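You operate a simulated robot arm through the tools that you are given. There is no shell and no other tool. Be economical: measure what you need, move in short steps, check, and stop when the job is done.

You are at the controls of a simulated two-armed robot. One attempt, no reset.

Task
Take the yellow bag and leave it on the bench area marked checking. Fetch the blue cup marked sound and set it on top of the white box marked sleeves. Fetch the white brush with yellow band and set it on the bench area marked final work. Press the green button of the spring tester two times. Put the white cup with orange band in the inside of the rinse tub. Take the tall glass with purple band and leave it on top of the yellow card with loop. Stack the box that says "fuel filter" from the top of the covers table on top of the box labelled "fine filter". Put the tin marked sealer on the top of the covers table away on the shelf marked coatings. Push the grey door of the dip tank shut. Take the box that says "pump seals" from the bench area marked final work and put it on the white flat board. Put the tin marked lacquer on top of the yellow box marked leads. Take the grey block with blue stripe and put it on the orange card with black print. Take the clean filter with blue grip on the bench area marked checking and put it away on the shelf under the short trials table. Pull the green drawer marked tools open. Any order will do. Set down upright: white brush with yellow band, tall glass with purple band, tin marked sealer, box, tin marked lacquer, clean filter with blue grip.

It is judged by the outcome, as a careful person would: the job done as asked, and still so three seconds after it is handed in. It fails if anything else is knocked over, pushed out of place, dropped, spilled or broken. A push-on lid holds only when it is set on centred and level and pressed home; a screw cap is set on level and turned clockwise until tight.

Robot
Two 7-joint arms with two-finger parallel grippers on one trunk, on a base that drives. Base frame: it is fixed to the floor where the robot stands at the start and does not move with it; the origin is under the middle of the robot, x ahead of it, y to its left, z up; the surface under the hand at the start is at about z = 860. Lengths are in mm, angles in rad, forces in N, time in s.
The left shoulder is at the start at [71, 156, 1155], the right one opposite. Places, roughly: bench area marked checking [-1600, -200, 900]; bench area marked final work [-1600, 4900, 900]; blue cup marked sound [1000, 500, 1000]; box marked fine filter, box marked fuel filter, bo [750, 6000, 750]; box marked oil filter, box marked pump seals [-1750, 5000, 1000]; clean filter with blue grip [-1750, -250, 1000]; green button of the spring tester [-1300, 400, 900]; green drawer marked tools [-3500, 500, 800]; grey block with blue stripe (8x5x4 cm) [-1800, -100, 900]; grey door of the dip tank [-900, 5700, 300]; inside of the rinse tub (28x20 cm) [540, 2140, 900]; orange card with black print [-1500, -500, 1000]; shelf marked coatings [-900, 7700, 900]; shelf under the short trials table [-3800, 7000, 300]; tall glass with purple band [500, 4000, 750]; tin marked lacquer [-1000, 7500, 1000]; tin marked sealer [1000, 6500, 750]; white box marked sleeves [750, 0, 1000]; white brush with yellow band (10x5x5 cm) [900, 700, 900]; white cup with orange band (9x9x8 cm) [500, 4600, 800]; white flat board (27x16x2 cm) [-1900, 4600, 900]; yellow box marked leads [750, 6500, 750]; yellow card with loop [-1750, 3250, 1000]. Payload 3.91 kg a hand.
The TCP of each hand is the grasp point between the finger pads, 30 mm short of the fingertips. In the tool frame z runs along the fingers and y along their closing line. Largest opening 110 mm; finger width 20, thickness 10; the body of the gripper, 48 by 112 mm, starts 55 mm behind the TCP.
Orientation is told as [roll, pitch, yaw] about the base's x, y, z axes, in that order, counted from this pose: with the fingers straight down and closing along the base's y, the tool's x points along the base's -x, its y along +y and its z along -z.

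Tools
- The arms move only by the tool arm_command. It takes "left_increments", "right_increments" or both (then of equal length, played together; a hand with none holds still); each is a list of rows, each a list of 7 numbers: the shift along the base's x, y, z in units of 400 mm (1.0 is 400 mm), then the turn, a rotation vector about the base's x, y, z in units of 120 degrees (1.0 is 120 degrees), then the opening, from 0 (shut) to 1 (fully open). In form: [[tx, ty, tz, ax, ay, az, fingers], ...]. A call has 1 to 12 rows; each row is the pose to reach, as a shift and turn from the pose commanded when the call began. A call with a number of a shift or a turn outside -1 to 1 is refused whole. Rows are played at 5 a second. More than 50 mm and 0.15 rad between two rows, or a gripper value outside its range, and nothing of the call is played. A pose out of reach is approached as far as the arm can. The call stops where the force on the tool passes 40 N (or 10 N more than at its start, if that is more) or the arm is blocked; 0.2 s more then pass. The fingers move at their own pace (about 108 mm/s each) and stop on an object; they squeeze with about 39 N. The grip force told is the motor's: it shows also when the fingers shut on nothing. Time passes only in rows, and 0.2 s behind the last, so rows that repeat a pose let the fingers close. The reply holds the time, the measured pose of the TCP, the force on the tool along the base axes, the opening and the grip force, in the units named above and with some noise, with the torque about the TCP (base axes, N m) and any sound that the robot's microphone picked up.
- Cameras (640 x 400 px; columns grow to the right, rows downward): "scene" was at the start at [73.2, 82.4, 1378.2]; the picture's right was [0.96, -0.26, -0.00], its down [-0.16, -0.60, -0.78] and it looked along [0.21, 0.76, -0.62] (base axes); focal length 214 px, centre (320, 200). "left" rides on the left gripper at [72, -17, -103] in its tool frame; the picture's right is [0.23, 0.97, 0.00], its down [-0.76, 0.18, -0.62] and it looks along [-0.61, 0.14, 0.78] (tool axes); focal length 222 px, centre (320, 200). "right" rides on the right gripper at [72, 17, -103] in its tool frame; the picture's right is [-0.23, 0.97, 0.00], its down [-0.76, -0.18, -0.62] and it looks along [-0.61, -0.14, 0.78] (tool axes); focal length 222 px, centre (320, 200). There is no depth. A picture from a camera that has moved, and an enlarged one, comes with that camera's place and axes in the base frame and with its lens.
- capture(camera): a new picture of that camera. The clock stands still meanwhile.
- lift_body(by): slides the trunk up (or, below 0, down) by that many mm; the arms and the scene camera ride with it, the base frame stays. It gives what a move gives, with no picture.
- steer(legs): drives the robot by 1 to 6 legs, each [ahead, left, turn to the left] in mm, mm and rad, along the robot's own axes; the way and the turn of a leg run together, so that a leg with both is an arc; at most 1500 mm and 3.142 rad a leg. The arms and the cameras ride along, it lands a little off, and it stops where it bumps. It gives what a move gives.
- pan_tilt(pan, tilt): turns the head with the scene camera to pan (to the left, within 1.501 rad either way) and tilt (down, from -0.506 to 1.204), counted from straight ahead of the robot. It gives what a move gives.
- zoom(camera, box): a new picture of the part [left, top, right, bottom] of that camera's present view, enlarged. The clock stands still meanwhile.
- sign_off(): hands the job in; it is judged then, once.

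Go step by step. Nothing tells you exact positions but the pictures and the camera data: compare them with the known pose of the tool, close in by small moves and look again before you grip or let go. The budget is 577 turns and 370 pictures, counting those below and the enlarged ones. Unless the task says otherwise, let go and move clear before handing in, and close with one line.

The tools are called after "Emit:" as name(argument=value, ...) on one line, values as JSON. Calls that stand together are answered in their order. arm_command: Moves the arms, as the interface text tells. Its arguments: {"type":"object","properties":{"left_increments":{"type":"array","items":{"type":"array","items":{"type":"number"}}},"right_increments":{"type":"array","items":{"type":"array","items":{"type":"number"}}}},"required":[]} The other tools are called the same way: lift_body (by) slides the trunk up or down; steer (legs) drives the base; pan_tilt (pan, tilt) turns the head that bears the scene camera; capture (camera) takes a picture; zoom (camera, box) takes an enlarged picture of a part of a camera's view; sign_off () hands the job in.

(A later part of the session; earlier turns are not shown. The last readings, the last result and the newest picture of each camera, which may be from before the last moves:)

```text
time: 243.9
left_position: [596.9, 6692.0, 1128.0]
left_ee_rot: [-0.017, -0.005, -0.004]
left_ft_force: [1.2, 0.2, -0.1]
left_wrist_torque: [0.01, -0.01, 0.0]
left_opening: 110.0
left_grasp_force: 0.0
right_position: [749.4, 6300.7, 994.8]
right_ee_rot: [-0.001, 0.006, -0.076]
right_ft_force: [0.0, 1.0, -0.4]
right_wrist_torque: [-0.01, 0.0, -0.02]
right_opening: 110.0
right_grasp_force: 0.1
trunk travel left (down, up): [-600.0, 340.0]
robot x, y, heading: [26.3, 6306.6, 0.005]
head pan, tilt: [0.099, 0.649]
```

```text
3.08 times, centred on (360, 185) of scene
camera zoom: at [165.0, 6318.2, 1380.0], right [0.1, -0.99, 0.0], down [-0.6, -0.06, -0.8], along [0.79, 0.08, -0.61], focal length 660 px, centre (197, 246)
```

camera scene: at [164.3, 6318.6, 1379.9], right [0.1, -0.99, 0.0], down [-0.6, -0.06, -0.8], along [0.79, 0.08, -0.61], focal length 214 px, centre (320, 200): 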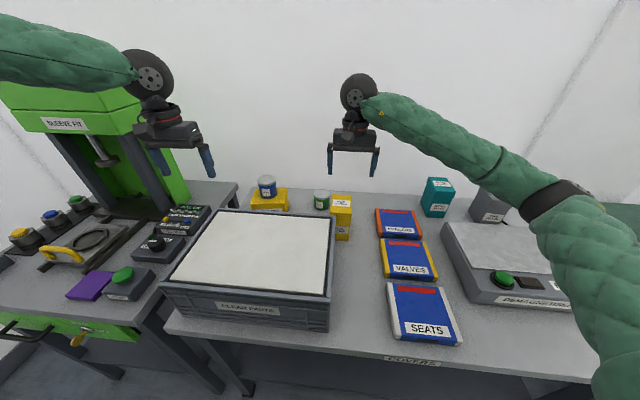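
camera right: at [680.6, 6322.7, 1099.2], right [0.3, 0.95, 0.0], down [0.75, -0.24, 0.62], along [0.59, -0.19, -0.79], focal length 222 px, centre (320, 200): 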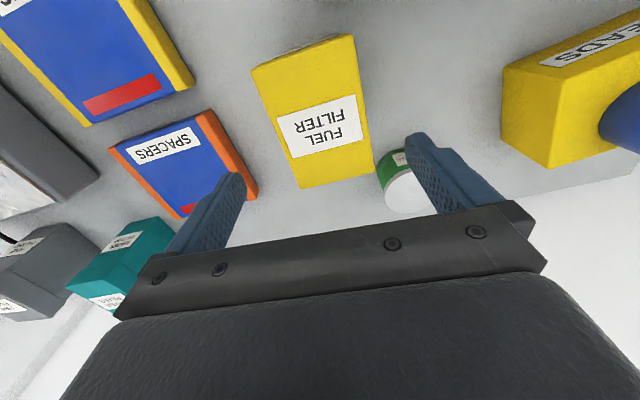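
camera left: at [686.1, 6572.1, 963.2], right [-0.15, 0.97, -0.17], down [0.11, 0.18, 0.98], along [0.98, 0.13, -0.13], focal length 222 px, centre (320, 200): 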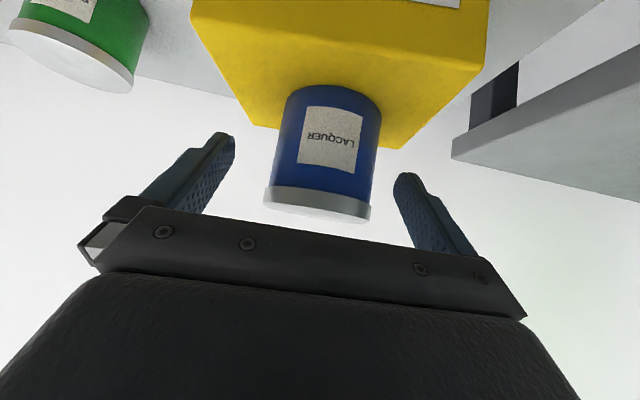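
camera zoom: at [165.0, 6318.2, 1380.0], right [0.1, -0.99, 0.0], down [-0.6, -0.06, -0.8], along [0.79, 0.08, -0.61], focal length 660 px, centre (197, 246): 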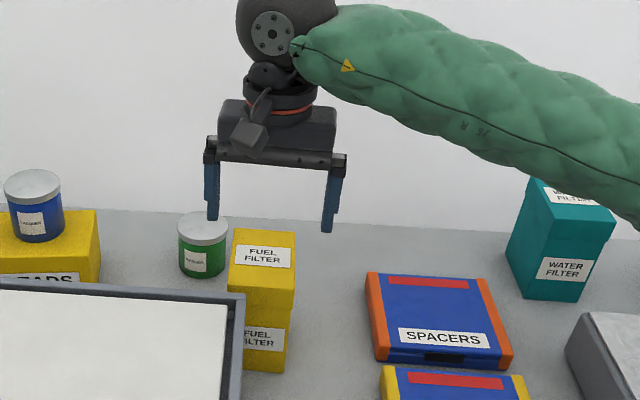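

Emit:
arm_command(right_increments=[[0, 0.003, -0.1, 0, 0, 0.025, 1], [0, 0.003, -0.2, 0, 0, 0.025, 1], [0, 0.003, -0.26, 0, 0, 0.025, 1]])

Emit:
capture(camera="right")

Emit:
zoom(camera="scene", box=[300, 120, 420, 250])

```text
time: 244.7
left_position: [596.3, 6691.9, 1129.5]
left_ee_rot: [-0.015, -0.006, -0.003]
left_ft_force: [0.8, -0.3, -0.4]
left_wrist_torque: [-0.01, -0.01, -0.01]
left_opening: 110.1
left_grasp_force: 0.1
right_position: [752.4, 6302.2, 891.5]
right_ee_rot: [0.002, 0.007, -0.024]
right_ft_force: [-0.5, -0.6, 0.6]
right_wrist_torque: [-0.01, -0.02, -0.04]
right_opening: 110.1
right_grasp_force: 0.0
trunk travel left (down, up): [-600.0, 340.0]
robot x, y, heading: [28.9, 6308.8, 0.001]
head pan, tilt: [0.099, 0.649]
```

```text
233 pictures are left
camera right: at [681.4, 6320.0, 994.2], right [0.25, 0.97, 0.0], down [0.76, -0.2, 0.62], along [0.6, -0.16, -0.79], focal length 222 px, centre (320, 200)
```

right: 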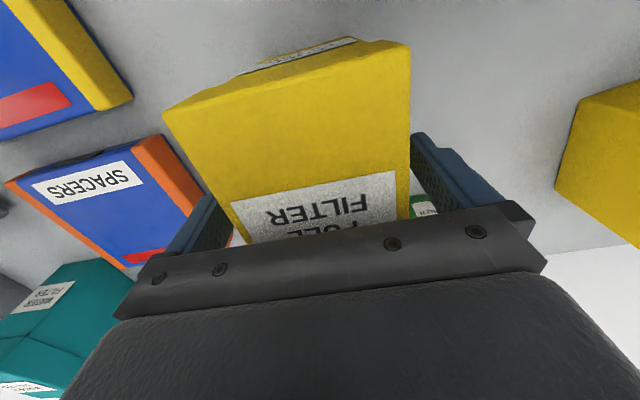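

```text
3.08 times, centred on (360, 185) of scene
camera zoom: at [164.6, 6317.8, 1380.0], right [0.1, -0.99, 0.0], down [-0.6, -0.06, -0.8], along [0.79, 0.08, -0.61], focal length 660 px, centre (197, 246)
```

zoom: 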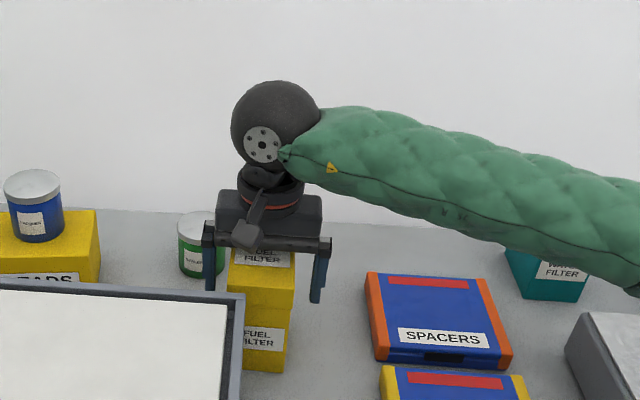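

Emit:
arm_command(right_increments=[[0, 0, 0, 0, 0, 0, 0], [0, 0, 0, 0, 0, 0, 0], [0, 0, 0, 0, 0, 0, 0], [0, 0, 0.06, 0, 0, 0, 0], [0, 0, 0.16, 0, 0, 0, 0], [0, 0, 0.26, 0, 0, 0, 0], [0, 0, 0.36, 0, 0, 0, 0], [0, 0, 0.46, 0, 0, 0, 0], [0, 0, 0.56, 0, 0, 0, 0]])

Emit:
capture(camera="right")

Emit:
capture(camera="scene")

```text
time: 246.7
left_position: [595.6, 6693.2, 1127.2]
left_ee_rot: [-0.016, -0.006, -0.004]
left_ft_force: [-0.9, 0.7, 0.2]
left_wrist_torque: [-0.02, 0.0, 0.0]
left_opening: 110.0
left_grasp_force: 0.1
right_position: [748.8, 6301.6, 1120.7]
right_ee_rot: [-0.001, 0.006, -0.025]
right_ft_force: [-0.4, 0.4, -3.5]
right_wrist_torque: [-0.05, -0.04, 0.0]
right_opening: 67.8
right_grasp_force: 38.6
trunk travel left (down, up): [-600.0, 340.0]
robot x, y, heading: [27.6, 6310.5, 0.002]
head pan, tilt: [0.099, 0.649]
```

```text
231 pictures are left
camera right: at [677.5, 6319.9, 1222.9], right [0.25, 0.97, 0.0], down [0.76, -0.2, 0.62], along [0.6, -0.16, -0.79], focal length 222 px, centre (320, 200)
```

right: 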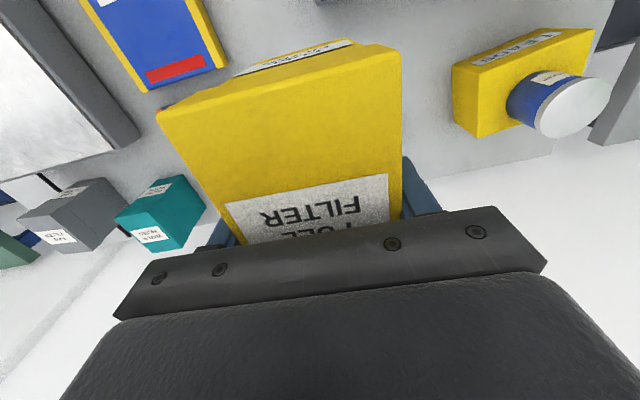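

```text
230 pictures are left
camera scene: at [163.8, 6318.6, 1379.9], right [0.1, -0.99, 0.0], down [-0.6, -0.06, -0.8], along [0.79, 0.08, -0.6], focal length 214 px, centre (320, 200)
```

scene: 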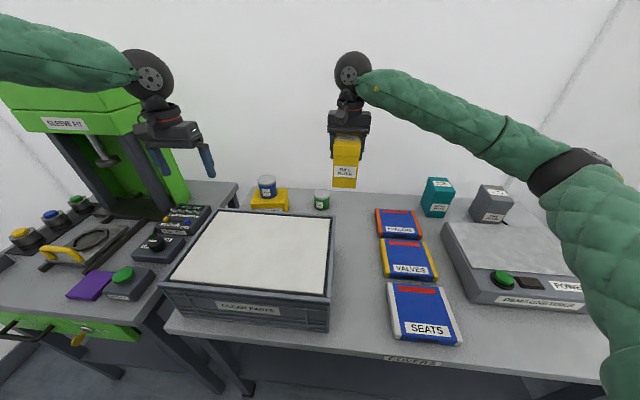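

Fuel filter box is held. The grey FINE FILTER box is far right, near (900,5700). Drive right 370.

Emit:
steer(legs=[[0, -370, 0], [60, 0, 0]])

Emit:
pan_tilt(pan=-0.2, tilt=0.6)

Emit:
capture(camera="right")

Emit:
zoom(camera="scene", box=[240, 120, 440, 245])

```text
time: 249.6
left_position: [660.7, 6312.9, 1127.4]
left_ee_rot: [-0.017, -0.003, -0.015]
left_ft_force: [0.4, 0.9, 0.1]
left_wrist_torque: [-0.02, 0.02, 0.01]
left_opening: 110.1
left_grasp_force: 0.1
right_position: [808.7, 5920.5, 1119.3]
right_ee_rot: [0.0, 0.009, -0.037]
right_ft_force: [0.8, 0.1, -3.8]
right_wrist_torque: [-0.03, 0.01, 0.01]
right_opening: 67.8
right_grasp_force: 38.5
trunk travel left (down, up): [-600.0, 340.0]
robot x, y, heading: [87.7, 5938.9, -0.012]
head pan, tilt: [0.099, 0.649]
```

```text
time: 250.4
left_position: [658.5, 6313.0, 1129.8]
left_ee_rot: [-0.016, -0.005, -0.015]
left_ft_force: [0.1, 0.8, 0.0]
left_wrist_torque: [-0.01, -0.01, 0.0]
left_opening: 109.8
left_grasp_force: 0.1
right_position: [807.0, 5920.0, 1120.1]
right_ee_rot: [-0.001, 0.006, -0.036]
right_ft_force: [-0.7, 1.0, -1.2]
right_wrist_torque: [-0.03, -0.08, -0.01]
right_opening: 67.7
right_grasp_force: 38.8
trunk travel left (down, up): [-600.0, 340.0]
robot x, y, heading: [88.2, 5940.4, -0.014]
head pan, tilt: [-0.201, 0.6]
```

```text
229 pictures are left
camera right: at [736.1, 5939.0, 1222.6], right [0.26, 0.96, 0.0], down [0.76, -0.21, 0.62], along [0.6, -0.16, -0.79], focal length 222 px, centre (320, 200)
```

right: 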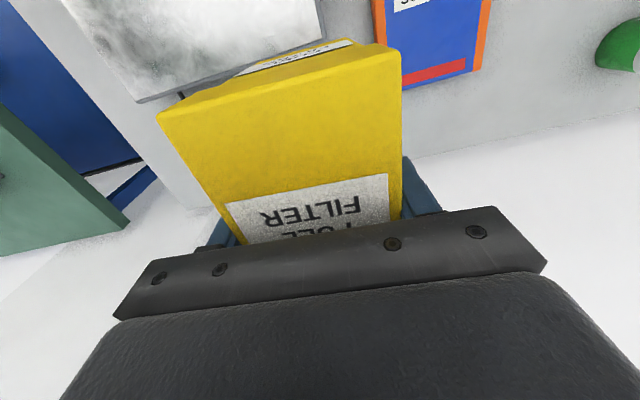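

```text
3.20 times, centred on (340, 182) of scene
camera zoom: at [222.3, 5917.3, 1384.3], right [-0.21, -0.98, 0.0], down [-0.55, 0.12, -0.83], along [0.81, -0.17, -0.56], focal length 686 px, centre (256, 256)
```

zoom: 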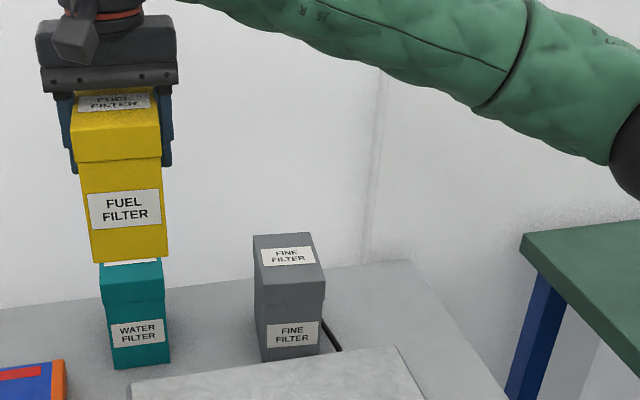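

Fine filter top is near z 919, centred at (886,5738). Move the fuel box over it.

Emit:
arm_command(right_increments=[[0.04, -0.1, 0, 0, 0, 0, 0], [0.08, -0.2, 0, 0, 0, -0.01, 0], [0.12, -0.3, 0, 0, 0, -0.02, 0], [0.16, -0.4, 0, 0, 0, -0.025, 0], [0.198, -0.455, 0, 0, 0, -0.025, 0], [0.198, -0.455, -0.1, 0, 0, -0.025, 0], [0.198, -0.455, -0.19, 0, 0, -0.025, 0]])

Emit:
zoom(camera="scene", box=[260, 100, 400, 240])

Emit:
capture(camera="right")

```text
time: 252.0
left_position: [659.4, 6312.6, 1128.5]
left_ee_rot: [-0.015, -0.004, -0.015]
left_ft_force: [0.4, 0.3, 0.5]
left_wrist_torque: [-0.02, 0.0, 0.0]
left_opening: 110.2
left_grasp_force: 0.2
right_position: [887.1, 5738.6, 1045.1]
right_ee_rot: [-0.001, 0.009, -0.089]
right_ft_force: [-0.9, 0.1, -2.6]
right_wrist_torque: [-0.01, -0.01, -0.02]
right_opening: 67.9
right_grasp_force: 38.8
trunk travel left (down, up): [-600.0, 340.0]
robot x, y, heading: [83.4, 5938.5, -0.012]
head pan, tilt: [-0.201, 0.6]
```

```text
2.86 times, centred on (330, 170) of scene
camera zoom: at [223.6, 5917.2, 1384.2], right [-0.21, -0.98, 0.0], down [-0.55, 0.12, -0.82], along [0.81, -0.17, -0.57], focal length 613 px, centre (291, 286)
```

zoom: 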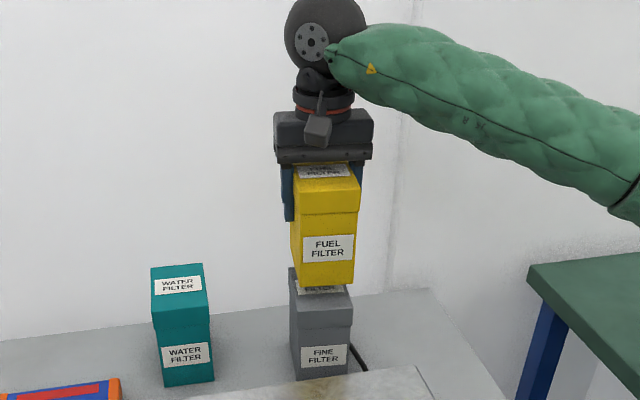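

```text
226 pictures are left
camera right: at [818.0, 5761.8, 1147.7], right [0.31, 0.95, 0.0], down [0.75, -0.25, 0.62], along [0.59, -0.19, -0.79], focal length 222 px, centre (320, 200)
```

right: 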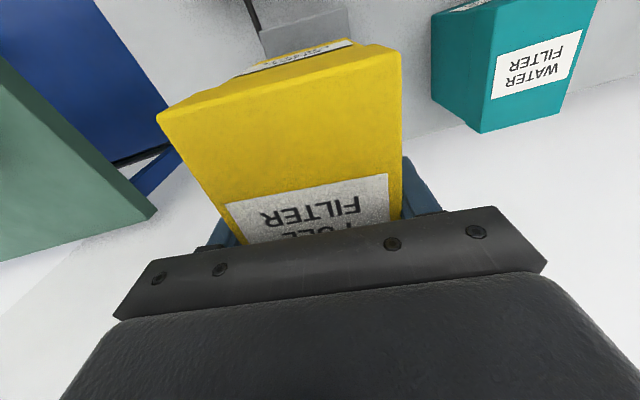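

Emit:
arm_command(right_increments=[[0.02, -0.01, -0.03, 0, 0, 0, 0], [0.02, -0.01, -0.06, 0, 0, 0, 0], [0.02, -0.01, -0.075, 0, 0, 0, 0]])

Emit:
zoom(camera="scene", box=[290, 140, 370, 220])

```text
time: 252.8
left_position: [657.8, 6313.1, 1130.0]
left_ee_rot: [-0.018, -0.007, -0.016]
left_ft_force: [0.4, 0.4, 0.4]
left_wrist_torque: [-0.03, -0.01, -0.01]
left_opening: 109.9
left_grasp_force: 0.1
right_position: [892.7, 5733.6, 1020.3]
right_ee_rot: [0.001, 0.003, -0.092]
right_ft_force: [4.7, -3.5, 35.7]
right_wrist_torque: [-0.58, 0.08, 0.03]
right_opening: 67.3
right_grasp_force: 39.6
trunk travel left (down, up): [-600.0, 340.0]
robot x, y, heading: [84.4, 5937.4, -0.017]
head pan, tilt: [-0.201, 0.6]
```

```text
5.00 times, centred on (330, 180) of scene
camera zoom: at [221.2, 5917.5, 1385.3], right [-0.21, -0.98, 0.0], down [-0.55, 0.12, -0.83], along [0.81, -0.17, -0.56], focal length 1072 px, centre (270, 300)
```

zoom: 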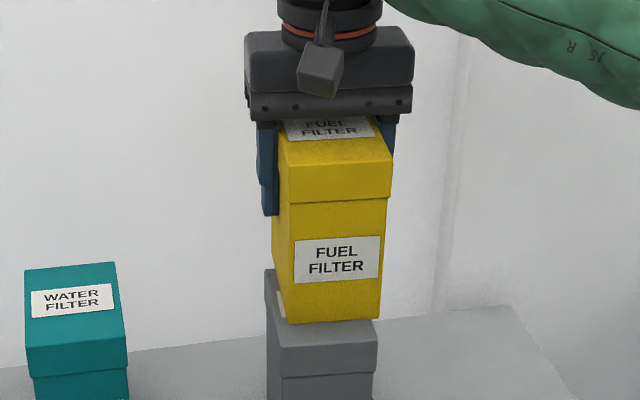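

Emit:
zoom(camera="scene", box=[315, 185, 355, 220])

```text
11.43 times, centred on (335, 202) of scene
camera zoom: at [221.2, 5917.5, 1385.3], right [-0.21, -0.98, 0.0], down [-0.55, 0.12, -0.83], along [0.81, -0.17, -0.56], focal length 2451 px, centre (149, 171)
```

zoom: 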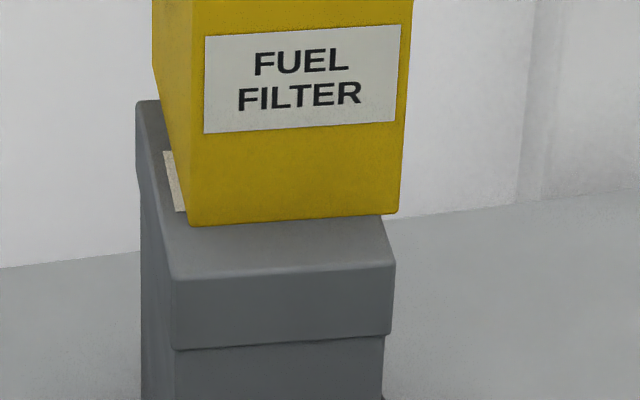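

The fuel box sits about 26 mm too far back and 10 mm right. Lift slightly and correct.

Emit:
arm_command(right_increments=[[0, 0, 0.04, 0, 0, 0, 0], [-0.06, 0.025, 0.04, 0, 0, 0, 0], [-0.06, 0.025, 0.02, 0, 0, 0, 0], [-0.06, 0.025, 0.01, 0, 0, 0, 0]])

Emit:
zoom(camera="scene", box=[315, 185, 355, 220])

```text
time: 253.8
left_position: [658.9, 6313.1, 1129.5]
left_ee_rot: [-0.019, -0.007, -0.016]
left_ft_force: [0.1, -0.2, 0.2]
left_wrist_torque: [0.03, -0.02, 0.03]
left_opening: 110.1
left_grasp_force: 0.0
right_position: [869.1, 5742.9, 1020.3]
right_ee_rot: [0.001, 0.008, -0.089]
right_ft_force: [-0.6, 0.1, 6.4]
right_wrist_torque: [-0.04, -0.34, -0.07]
right_opening: 67.7
right_grasp_force: 38.5
trunk travel left (down, up): [-600.0, 340.0]
robot x, y, heading: [86.3, 5937.2, -0.012]
head pan, tilt: [-0.201, 0.6]
```

```text
11.43 times, centred on (335, 202) of scene
camera zoom: at [221.6, 5917.3, 1384.5], right [-0.21, -0.98, 0.0], down [-0.55, 0.12, -0.83], along [0.81, -0.17, -0.56], focal length 2451 px, centre (149, 171)
```

zoom: 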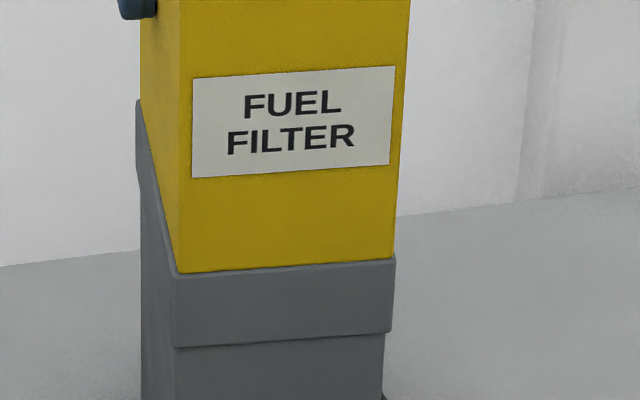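

Well aligned and touching. Release and rise.

Emit:
arm_command(right_increments=[[0, 0, -0.005, 0, 0, 0, 0], [0, 0, -0.005, 0, 0, 0, 0.75], [0, 0, -0.005, 0, 0, 0, 0.85], [0, 0, 0.08, 0, 0, 0, 0.85], [0, 0, 0.18, 0, 0, 0, 0.9], [0, 0, 0.28, 0, 0, 0, 1], [-0.05, 0.05, 0.36, 0, 0, 0.02, 1], [-0.1, 0.12, 0.36, 0, 0, 0.04, 1]])

Emit:
zoom(camera="scene", box=[260, 120, 400, 240])

```text
time: 255.6
left_position: [659.9, 6313.1, 1127.8]
left_ee_rot: [-0.017, -0.004, -0.015]
left_ft_force: [-1.1, 0.0, -0.6]
left_wrist_torque: [0.02, 0.0, 0.02]
left_opening: 110.1
left_grasp_force: 0.0
right_position: [829.5, 5793.3, 1159.9]
right_ee_rot: [0.001, 0.009, -0.006]
right_ft_force: [-0.7, 0.3, 0.2]
right_wrist_torque: [-0.03, 0.02, 0.03]
right_opening: 110.0
right_grasp_force: 0.0
trunk travel left (down, up): [-600.0, 340.0]
robot x, y, heading: [84.7, 5935.5, -0.01]
head pan, tilt: [-0.201, 0.6]
```

```text
3.33 times, centred on (330, 180) of scene
camera zoom: at [223.3, 5917.8, 1384.2], right [-0.21, -0.98, 0.0], down [-0.55, 0.12, -0.82], along [0.81, -0.17, -0.57], focal length 715 px, centre (287, 267)
```

zoom: 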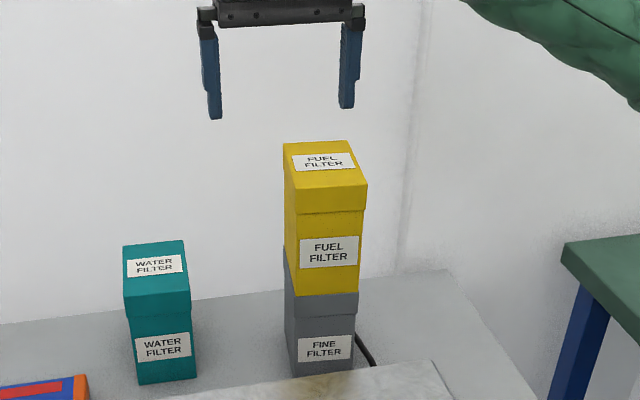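

Stack is done. Now the sealer tin with the left hand: shift left and tilt the hand 45° above it.

Emit:
steer(legs=[[0, 205, 0.01]])

Emit:
arm_command(left_increments=[[0.06, -0.04, 0, 0, -0.055, 0, 1], [0.12, -0.08, 0, 0, -0.11, 0, 1], [0.18, -0.12, 0, 0, -0.165, 0, 1], [0.24, -0.16, 0, 0, -0.22, 0, 1], [0.3, -0.2, 0, 0, -0.275, 0, 1], [0.36, -0.24, -0.03, 0, -0.33, 0, 1], [0.42, -0.29, -0.08, 0, -0.375, 0, 1], [0.46, -0.32, -0.14, 0, -0.375, 0, 1], [0.48, -0.34, -0.2, 0, -0.375, 0, 1]])

Emit:
capture(camera="left")

Emit:
pan_tilt(pan=0.2, tilt=0.6)

Emit:
zoom(camera="scene", box=[240, 120, 400, 240])

```text
time: 257.2
left_position: [655.7, 6521.1, 1127.3]
left_ee_rot: [-0.017, -0.006, -0.007]
left_ft_force: [0.2, -0.1, -0.3]
left_wrist_torque: [-0.03, -0.01, 0.01]
left_opening: 109.8
left_grasp_force: 0.1
right_position: [832.5, 6003.3, 1157.5]
right_ee_rot: [0.001, 0.006, 0.006]
right_ft_force: [0.4, -0.5, -0.1]
right_wrist_torque: [-0.03, -0.03, -0.03]
right_opening: 110.1
right_grasp_force: 0.2
trunk travel left (down, up): [-600.0, 340.0]
robot x, y, heading: [83.8, 6139.0, 0.002]
head pan, tilt: [-0.201, 0.6]
```

```text
time: 259.2
left_position: [850.6, 6384.6, 1045.5]
left_ee_rot: [-0.011, -0.79, -0.009]
left_ft_force: [1.4, 0.0, 0.4]
left_wrist_torque: [-0.04, 0.0, 0.04]
left_opening: 110.1
left_grasp_force: 0.1
right_position: [832.2, 6002.7, 1158.2]
right_ee_rot: [0.0, 0.009, 0.005]
right_ft_force: [-0.4, -0.3, -0.6]
right_wrist_torque: [-0.01, 0.03, 0.03]
right_opening: 110.1
right_grasp_force: 0.1
trunk travel left (down, up): [-600.0, 340.0]
robot x, y, heading: [88.7, 6143.2, -0.002]
head pan, tilt: [-0.201, 0.6]
```

```text
221 pictures are left
camera left: at [725.1, 6369.7, 1067.3], right [-0.14, 0.97, -0.17], down [0.1, 0.18, 0.98], along [0.98, 0.13, -0.12], focal length 222 px, centre (320, 200)
```

left: 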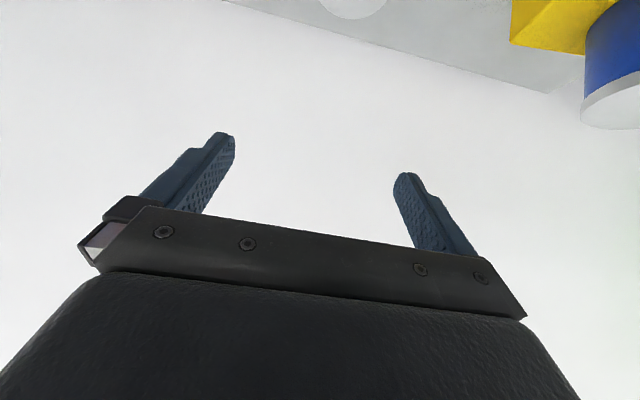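

```text
time: 260.1
left_position: [848.5, 6384.5, 1047.6]
left_ee_rot: [-0.012, -0.792, -0.006]
left_ft_force: [0.1, -0.1, -1.1]
left_wrist_torque: [0.0, -0.01, 0.03]
left_opening: 110.1
left_grasp_force: 0.0
right_position: [832.7, 6001.5, 1159.3]
right_ee_rot: [0.0, 0.008, 0.005]
right_ft_force: [-0.5, 0.1, 0.0]
right_wrist_torque: [0.03, 0.01, -0.01]
right_opening: 110.1
right_grasp_force: 0.0
trunk travel left (down, up): [-600.0, 340.0]
robot x, y, heading: [88.3, 6138.2, -0.001]
head pan, tilt: [0.201, 0.6]
```

```text
3.33 times, centred on (320, 180) of scene
camera zoom: at [224.5, 6154.8, 1384.2], right [0.2, -0.98, 0.0], down [-0.55, -0.11, -0.82], along [0.81, 0.16, -0.57], focal length 715 px, centre (320, 267)
```

zoom: 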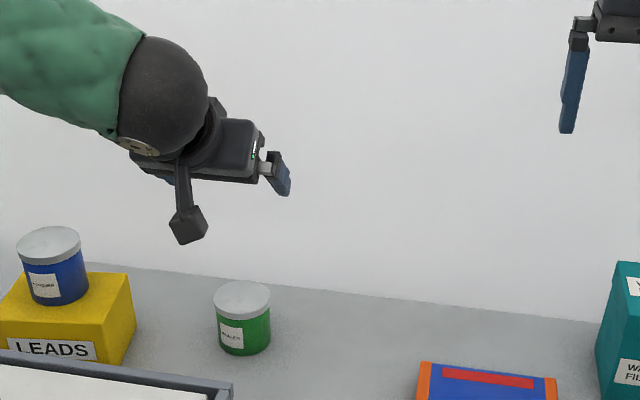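

Emit:
arm_command(left_increments=[[0, 0, -0.1, 0, 0, 0, 1], [0, 0, -0.2, 0, 0, 0, 1]])

Emit:
capture(camera="left")

```text
time: 260.7
left_position: [851.8, 6382.1, 964.6]
left_ee_rot: [-0.012, -0.791, -0.008]
left_ft_force: [0.4, 1.0, -0.1]
left_wrist_torque: [-0.01, -0.01, -0.02]
left_opening: 110.1
left_grasp_force: 0.0
right_position: [832.4, 6002.5, 1159.4]
right_ee_rot: [0.0, 0.009, 0.008]
right_ft_force: [0.4, 0.0, 0.1]
right_wrist_torque: [0.0, 0.01, 0.0]
right_opening: 110.2
right_grasp_force: 0.1
trunk travel left (down, up): [-600.0, 340.0]
robot x, y, heading: [88.5, 6137.4, -0.001]
head pan, tilt: [0.201, 0.6]
```

```text
219 pictures are left
camera left: at [727.5, 6367.6, 987.0], right [-0.15, 0.97, -0.17], down [0.1, 0.18, 0.98], along [0.98, 0.13, -0.12], focal length 222 px, centre (320, 200)
```

left: 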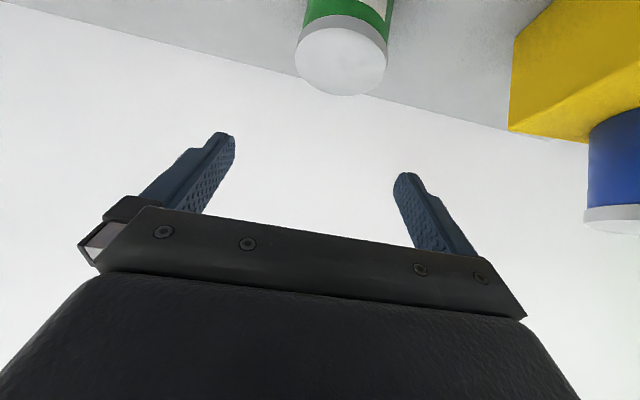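

Emit:
arm_command(left_increments=[[0.07, 0.008, -0.05, 0, 0, 0, 1], [0.07, 0.008, -0.15, 0, 0, 0, 1], [0.07, 0.008, -0.22, 0, 0, 0, 1]])

Emit:
capture(camera="left")

```text
time: 261.5
left_position: [876.8, 6386.3, 877.6]
left_ee_rot: [-0.012, -0.791, -0.006]
left_ft_force: [0.5, -0.1, -0.3]
left_wrist_torque: [0.02, -0.01, 0.0]
left_opening: 110.2
left_grasp_force: 0.1
right_position: [832.1, 6002.2, 1157.9]
right_ee_rot: [-0.001, 0.009, 0.004]
right_ft_force: [-0.2, -0.7, -0.1]
right_wrist_torque: [-0.02, 0.03, 0.02]
right_opening: 110.1
right_grasp_force: 0.1
trunk travel left (down, up): [-600.0, 340.0]
robot x, y, heading: [86.5, 6139.1, 0.0]
head pan, tilt: [0.201, 0.6]
```

```text
218 pictures are left
camera left: at [752.5, 6371.8, 899.5], right [-0.15, 0.97, -0.17], down [0.1, 0.18, 0.98], along [0.98, 0.13, -0.12], focal length 222 px, centre (320, 200)
```

left: 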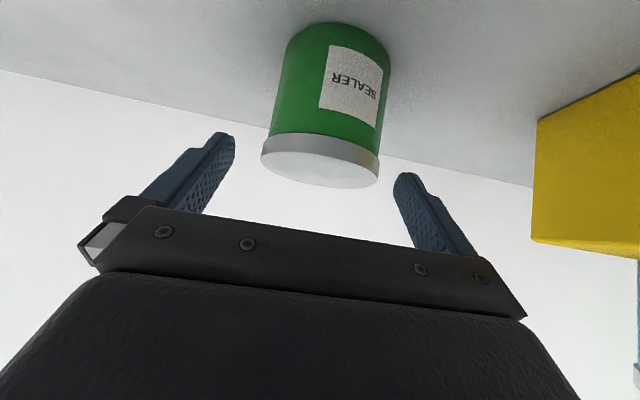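

Emit:
arm_command(left_increments=[[0, 0, -0.05, 0, 0, 0, 1], [0, 0, -0.085, 0, 0, 0, 1], [0, 0, -0.1, 0, 0, 0, 1]])

Emit:
capture(camera="left")

```text
time: 262.3
left_position: [876.3, 6386.4, 839.6]
left_ee_rot: [-0.01, -0.788, -0.007]
left_ft_force: [1.0, -0.7, 0.1]
left_wrist_torque: [-0.02, 0.04, -0.03]
left_opening: 110.4
left_grasp_force: 0.0
right_position: [831.8, 6001.6, 1158.3]
right_ee_rot: [0.0, 0.009, 0.006]
right_ft_force: [-0.1, 0.3, 0.3]
right_wrist_torque: [0.02, 0.02, 0.01]
right_opening: 110.1
right_grasp_force: 0.0
trunk travel left (down, up): [-600.0, 340.0]
robot x, y, heading: [88.1, 6136.1, -0.002]
head pan, tilt: [0.201, 0.6]
```

```text
217 pictures are left
camera left: at [750.3, 6370.6, 861.5], right [-0.14, 0.97, -0.17], down [0.1, 0.18, 0.98], along [0.98, 0.13, -0.12], focal length 222 px, centre (320, 200)
```

left: 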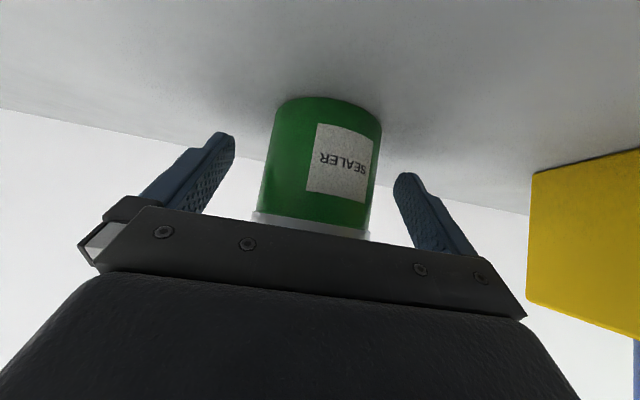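

Emit:
arm_command(left_increments=[[0, 0, 0, 0, 0, 0, 0], [0, 0, 0, 0, 0, 0, 0], [0, 0, 0, 0, 0, 0, 0], [0, 0, 0.05, 0, 0, 0, 0], [0, 0, 0.15, 0, 0, 0, 0], [0, 0, 0.25, 0, 0, 0, 0], [0, 0, 0.35, 0, 0, 0, 0], [0, 0, 0.45, 0, 0, 0, 0], [-0.1, 0, 0.5, 0, 0, 0, 0], [-0.2, 0, 0.5, 0, 0, 0, 0]])

Emit:
capture(camera="left")

```text
time: 264.5
left_position: [796.6, 6386.7, 1040.2]
left_ee_rot: [-0.012, -0.791, -0.008]
left_ft_force: [-0.7, 0.5, -2.3]
left_wrist_torque: [0.03, 0.0, -0.02]
left_opening: 66.0
left_grasp_force: 38.6
right_position: [831.3, 6002.5, 1158.7]
right_ee_rot: [0.001, 0.007, 0.002]
right_ft_force: [-0.2, 0.1, -0.6]
right_wrist_torque: [-0.03, -0.02, 0.0]
right_opening: 110.0
right_grasp_force: 0.1
trunk travel left (down, up): [-600.0, 340.0]
robot x, y, heading: [88.1, 6141.0, 0.001]
head pan, tilt: [0.201, 0.6]
```

```text
216 pictures are left
camera left: at [672.3, 6372.3, 1063.1], right [-0.14, 0.97, -0.17], down [0.1, 0.18, 0.98], along [0.98, 0.12, -0.12], focal length 222 px, centre (320, 200)
```

left: 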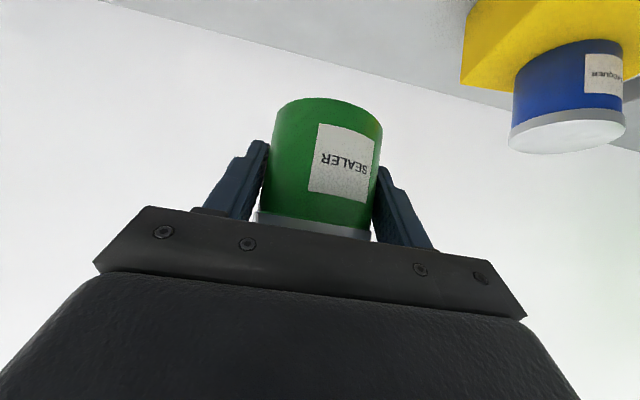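

Sealer held. Back off, turn to the shelf, and drive to the earlier shelf position.

Emit:
steer(legs=[[-500, 0, 0], [0, 0, 1.572], [380, 263, 0]])

Emit:
pan_tilt(pan=0.2, tilt=0.45)

Emit:
capture(camera="scene")

Emit:
capture(camera="left")

```text
time: 273.6
left_position: [-886.2, 7249.4, 1040.4]
left_ee_rot: [-0.012, -0.791, 1.524]
left_ft_force: [-0.4, 0.6, -1.4]
left_wrist_torque: [-0.02, -0.01, -0.04]
left_opening: 66.1
left_grasp_force: 38.9
right_position: [-499.3, 7267.7, 1158.9]
right_ee_rot: [-0.001, 0.007, 1.537]
right_ft_force: [-0.3, 0.1, -0.3]
right_wrist_torque: [-0.02, -0.02, 0.01]
right_opening: 110.1
right_grasp_force: 0.1
trunk travel left (down, up): [-600.0, 340.0]
robot x, y, heading: [-669.2, 6529.9, 1.535]
head pan, tilt: [0.201, 0.6]
```

```text
time: 274.3
left_position: [-886.9, 7249.6, 1041.7]
left_ee_rot: [-0.011, -0.79, 1.527]
left_ft_force: [0.1, 0.6, -1.6]
left_wrist_torque: [0.0, 0.04, -0.01]
left_opening: 66.0
left_grasp_force: 39.4
right_position: [-498.8, 7267.3, 1160.3]
right_ee_rot: [-0.001, 0.01, 1.538]
right_ft_force: [-0.5, 0.2, 0.4]
right_wrist_torque: [-0.03, -0.02, 0.01]
right_opening: 110.0
right_grasp_force: 0.1
trunk travel left (down, up): [-600.0, 340.0]
robot x, y, heading: [-661.1, 6528.1, 1.526]
head pan, tilt: [0.201, 0.45]
```

```text
215 pictures are left
camera scene: at [-676.8, 6668.9, 1397.7], right [0.99, 0.16, 0.0], down [0.07, -0.43, -0.9], along [-0.15, 0.89, -0.44], focal length 214 px, centre (320, 200)
```

scene: 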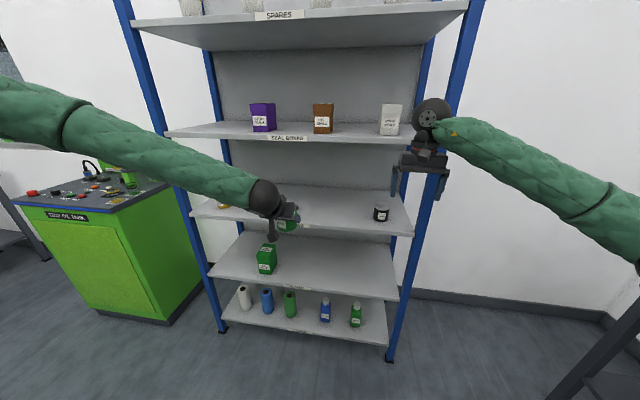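

```text
214 pictures are left
camera left: at [-876.0, 7123.1, 1062.8], right [-0.98, -0.11, -0.17], down [-0.18, 0.1, 0.98], along [-0.09, 0.99, -0.12], focal length 222 px, centre (320, 200)
```

left: 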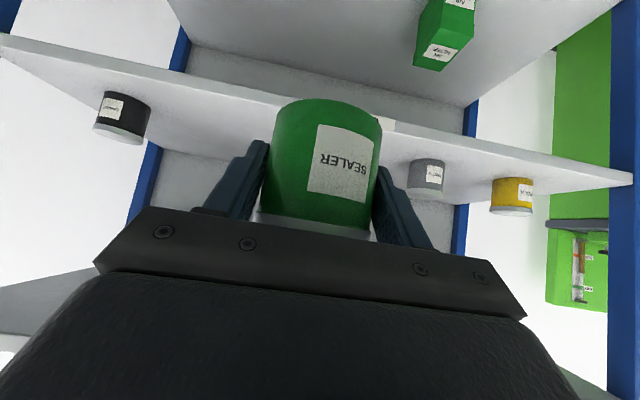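

Emit:
arm_command(right_increments=[[0, -0.1, 0, 0, 0, 0, 1], [0, -0.2, 0, 0, 0, 0, 1], [0, -0.3, 0, 0, 0, 0, 1], [0.02, -0.4, 0, 0, 0, 0, 1]])

Emit:
steer(legs=[[115, 0, 0.045]])

Emit:
capture(camera="left")

```text
time: 275.3
left_position: [-885.9, 7246.6, 1041.1]
left_ee_rot: [-0.011, -0.793, 1.526]
left_ft_force: [0.1, -0.7, -1.8]
left_wrist_torque: [-0.03, 0.01, 0.02]
left_opening: 66.1
left_grasp_force: 38.8
right_position: [-489.6, 7105.1, 1157.4]
right_ee_rot: [0.0, 0.008, 1.539]
right_ft_force: [0.3, -0.2, -0.1]
right_wrist_torque: [-0.02, 0.05, -0.01]
right_opening: 110.0
right_grasp_force: 0.1
trunk travel left (down, up): [-600.0, 340.0]
robot x, y, heading: [-667.0, 6528.0, 1.527]
head pan, tilt: [0.201, 0.45]
```

```text
time: 276.5
left_position: [-915.9, 7355.8, 1040.4]
left_ee_rot: [-0.011, -0.79, 1.572]
left_ft_force: [-1.1, 0.4, -2.7]
left_wrist_torque: [-0.01, -0.02, 0.0]
left_opening: 66.3
left_grasp_force: 39.2
right_position: [-516.5, 7231.4, 1155.9]
right_ee_rot: [-0.001, 0.009, 1.583]
right_ft_force: [0.1, 0.3, 0.3]
right_wrist_torque: [-0.01, -0.01, -0.01]
right_opening: 110.0
right_grasp_force: 0.0
trunk travel left (down, up): [-600.0, 340.0]
robot x, y, heading: [-661.4, 6644.4, 1.58]
head pan, tilt: [0.201, 0.45]
```

```text
213 pictures are left
camera left: at [-901.6, 7231.3, 1062.4], right [-0.97, -0.15, -0.17], down [-0.18, 0.1, 0.98], along [-0.13, 0.98, -0.12], focal length 222 px, centre (320, 200)
```

left: 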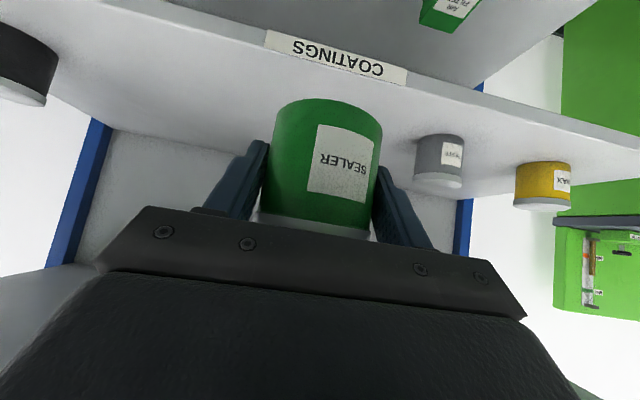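

Move in over the shelf and lower.

Emit:
arm_command(left_increments=[[0, 0.1, 0, 0, 0, 0, 0], [0, 0.2, 0, 0, 0, 0, 0], [0, 0.3, -0.02, 0, 0, 0, 0], [0, 0.39, -0.05, 0, 0, 0, 0], [0, 0.39, -0.12, 0, 0, 0, 0], [0, 0.39, -0.19, 0, 0, 0, 0]])

Emit:
capture(camera="left")

Emit:
zoom(camera="scene", box=[210, 150, 370, 260])

```text
time: 277.9
left_position: [-918.8, 7514.6, 961.8]
left_ee_rot: [-0.011, -0.79, 1.57]
left_ft_force: [0.0, -0.4, -2.1]
left_wrist_torque: [-0.01, 0.02, 0.01]
left_opening: 66.2
left_grasp_force: 38.8
right_position: [-515.9, 7231.7, 1156.1]
right_ee_rot: [0.003, 0.011, 1.582]
right_ft_force: [-0.4, -0.4, -0.2]
right_wrist_torque: [-0.02, -0.01, 0.01]
right_opening: 110.0
right_grasp_force: 0.1
trunk travel left (down, up): [-600.0, 340.0]
robot x, y, heading: [-661.5, 6646.5, 1.579]
head pan, tilt: [0.201, 0.45]
```

```text
212 pictures are left
camera left: at [-903.3, 7389.2, 984.0], right [-0.97, -0.15, -0.17], down [-0.18, 0.09, 0.98], along [-0.13, 0.98, -0.12], focal length 222 px, centre (320, 200)
```

left: 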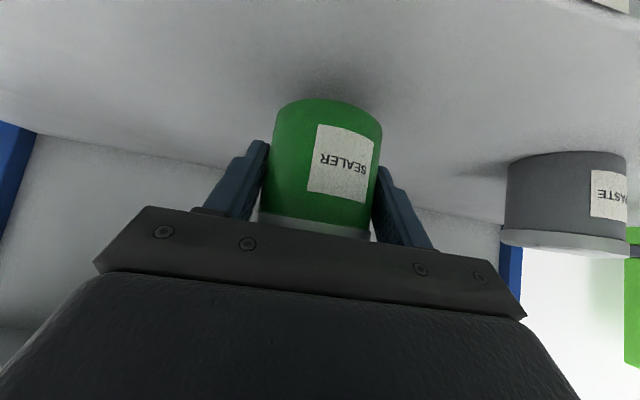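

```text
3.64 times, centred on (290, 205) of scene
camera zoom: at [-681.7, 6787.3, 1397.6], right [0.98, 0.21, 0.0], down [0.09, -0.43, -0.9], along [-0.19, 0.88, -0.44], focal length 780 px, centre (429, 182)
```

zoom: 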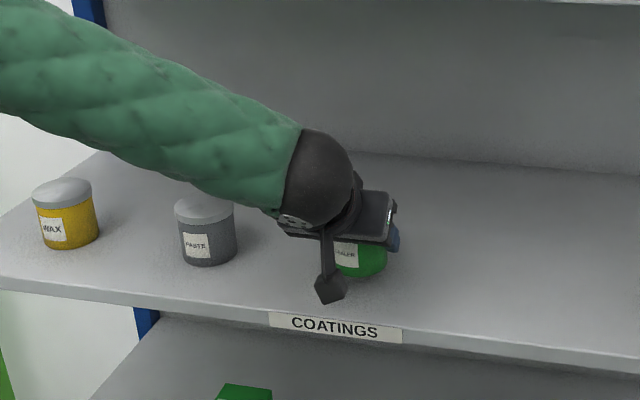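

Emit:
arm_command(left_increments=[[0, 0, -0.015, 0, 0, 0, 0], [0, 0, -0.025, 0, 0, 0, 0], [0, 0, -0.032, 0, 0, 0, 0]])

```text
time: 278.7
left_position: [-918.2, 7511.6, 951.0]
left_ee_rot: [-0.013, -0.79, 1.57]
left_ft_force: [-1.0, -0.5, -1.8]
left_wrist_torque: [-0.05, 0.0, 0.03]
left_opening: 66.1
left_grasp_force: 38.7
right_position: [-515.8, 7232.3, 1156.6]
right_ee_rot: [-0.001, 0.01, 1.583]
right_ft_force: [-0.5, 0.3, 0.5]
right_wrist_torque: [-0.01, -0.01, 0.01]
right_opening: 110.2
right_grasp_force: 0.1
trunk travel left (down, up): [-600.0, 340.0]
robot x, y, heading: [-662.3, 6645.7, 1.58]
head pan, tilt: [0.201, 0.45]
```

Emit:
arm_command(left_increments=[[0, 0, -0.006, 0, 0, 0, 0], [0, 0, -0.012, 0, 0, 0, 0]])

```text
time: 279.3
left_position: [-917.8, 7511.7, 947.6]
left_ee_rot: [-0.012, -0.791, 1.57]
left_ft_force: [0.7, -0.3, -2.0]
left_wrist_torque: [-0.01, -0.01, 0.01]
left_opening: 66.1
left_grasp_force: 38.7
right_position: [-516.3, 7232.4, 1157.9]
right_ee_rot: [0.001, 0.009, 1.583]
right_ft_force: [0.5, 0.1, -0.5]
right_wrist_torque: [0.02, -0.01, -0.02]
right_opening: 109.8
right_grasp_force: 0.0
trunk travel left (down, up): [-600.0, 340.0]
robot x, y, heading: [-661.0, 6649.2, 1.578]
head pan, tilt: [0.201, 0.45]
```

Emit:
arm_command(left_increments=[[0, 0, -0.006, 0, 0, 0, 0], [0, 0, -0.012, 0, 0, 0, 0], [0, 0, -0.015, 0, 0, 0, 0]])

Emit:
capture(camera="left")

```text
time: 280.1
left_position: [-916.6, 7512.2, 939.7]
left_ee_rot: [-0.012, -0.79, 1.574]
left_ft_force: [0.0, 0.6, -2.0]
left_wrist_torque: [-0.02, -0.01, 0.03]
left_opening: 66.3
left_grasp_force: 39.1
right_position: [-516.0, 7232.1, 1156.9]
right_ee_rot: [0.0, 0.008, 1.583]
right_ft_force: [-0.5, 0.7, 0.0]
right_wrist_torque: [0.02, 0.01, -0.05]
right_opening: 109.8
right_grasp_force: 0.1
trunk travel left (down, up): [-600.0, 340.0]
robot x, y, heading: [-661.2, 6645.8, 1.579]
head pan, tilt: [0.201, 0.45]
```

```text
210 pictures are left
camera left: at [-901.8, 7386.7, 962.2], right [-0.97, -0.15, -0.17], down [-0.18, 0.09, 0.98], along [-0.13, 0.98, -0.12], focal length 222 px, centre (320, 200)
```

left: 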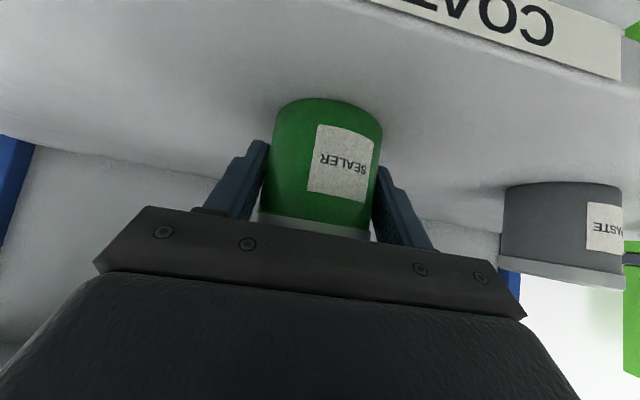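

Emit:
arm_command(left_increments=[[0, 0, -0.006, 0, 0, 0, 0], [0, 0, -0.01, 0, 0, 0, 0]])

Emit:
arm_command(left_increments=[[0, 0, -0.005, 0, 0, 0, 0], [0, 0, -0.009, 0, 0, 0, 0]])

```text
time: 280.7
left_position: [-916.1, 7511.7, 939.9]
left_ee_rot: [-0.011, -0.794, 1.569]
left_ft_force: [-4.6, 4.8, 17.3]
left_wrist_torque: [-0.25, 0.29, -0.15]
left_opening: 66.0
left_grasp_force: 39.5
right_position: [-516.5, 7230.9, 1158.1]
right_ee_rot: [0.002, 0.007, 1.582]
right_ft_force: [0.0, 0.0, -0.2]
right_wrist_torque: [-0.02, -0.03, 0.02]
right_opening: 110.0
right_grasp_force: 0.0
trunk travel left (down, up): [-600.0, 340.0]
robot x, y, heading: [-663.7, 6645.7, 1.585]
head pan, tilt: [0.201, 0.45]
```

```text
time: 281.3
left_position: [-915.5, 7510.1, 936.6]
left_ee_rot: [-0.01, -0.794, 1.571]
left_ft_force: [-5.0, 6.1, 27.2]
left_wrist_torque: [0.06, 0.09, -0.12]
left_opening: 65.9
left_grasp_force: 39.0
right_position: [-515.4, 7231.0, 1158.4]
right_ee_rot: [-0.001, 0.008, 1.583]
right_ft_force: [-0.1, 0.6, -0.1]
right_wrist_torque: [0.01, 0.01, 0.01]
right_opening: 110.0
right_grasp_force: 0.1
trunk travel left (down, up): [-600.0, 340.0]
robot x, y, heading: [-666.3, 6644.2, 1.578]
head pan, tilt: [0.201, 0.45]
```

Contact. Release and back out.

Emit:
arm_command(left_increments=[[0, 0, 0.005, 0, 0, 0, 0.75], [0, 0, 0.008, 0, 0, 0, 1], [0, -0.02, 0.03, 0, 0, 0, 1], [0, -0.09, 0.1, 0, 0, 0, 1], [0, -0.17, 0.17, 0, 0, 0, 1], [0, -0.26, 0.22, 0, 0, 0, 1], [0, -0.37, 0.25, 0, 0, 0, 1], [0, -0.48, 0.25, 0, 0, 0, 1]])

Emit:
capture(camera="left")

Emit:
zoom(camera="scene", box=[210, 150, 370, 260])

```text
time: 283.1
left_position: [-915.7, 7315.9, 1035.2]
left_ee_rot: [-0.013, -0.793, 1.571]
left_ft_force: [-0.1, -0.8, -1.0]
left_wrist_torque: [0.02, 0.02, -0.02]
left_opening: 110.1
left_grasp_force: 0.0
right_position: [-516.0, 7231.5, 1157.3]
right_ee_rot: [0.0, 0.007, 1.582]
right_ft_force: [-0.7, 0.4, -0.8]
right_wrist_torque: [0.03, 0.03, 0.0]
right_opening: 109.8
right_grasp_force: 0.0
trunk travel left (down, up): [-600.0, 340.0]
robot x, y, heading: [-663.0, 6646.7, 1.582]
head pan, tilt: [0.201, 0.45]
```

```text
209 pictures are left
camera left: at [-899.8, 7191.1, 1057.0], right [-0.97, -0.15, -0.17], down [-0.19, 0.09, 0.98], along [-0.13, 0.98, -0.12], focal length 222 px, centre (320, 200)
```

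left: 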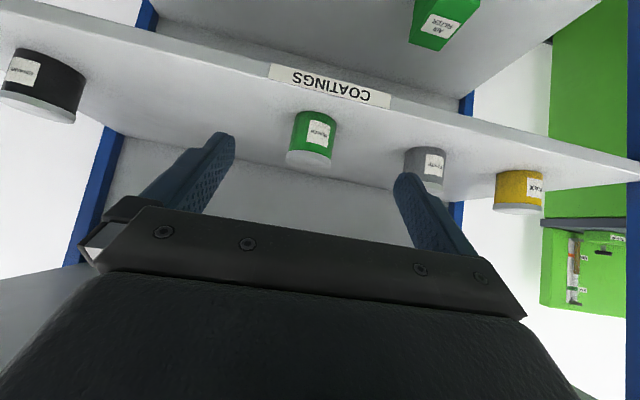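

```text
3.64 times, centred on (290, 205) of scene
camera zoom: at [-681.9, 6784.9, 1397.9], right [0.98, 0.21, 0.0], down [0.09, -0.43, -0.9], along [-0.19, 0.88, -0.44], focal length 780 px, centre (429, 182)
```

zoom: 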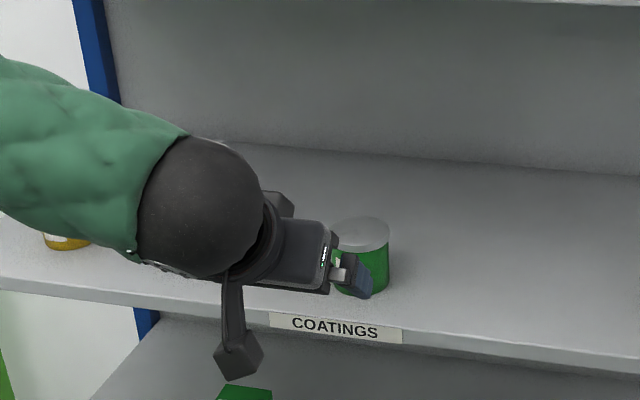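

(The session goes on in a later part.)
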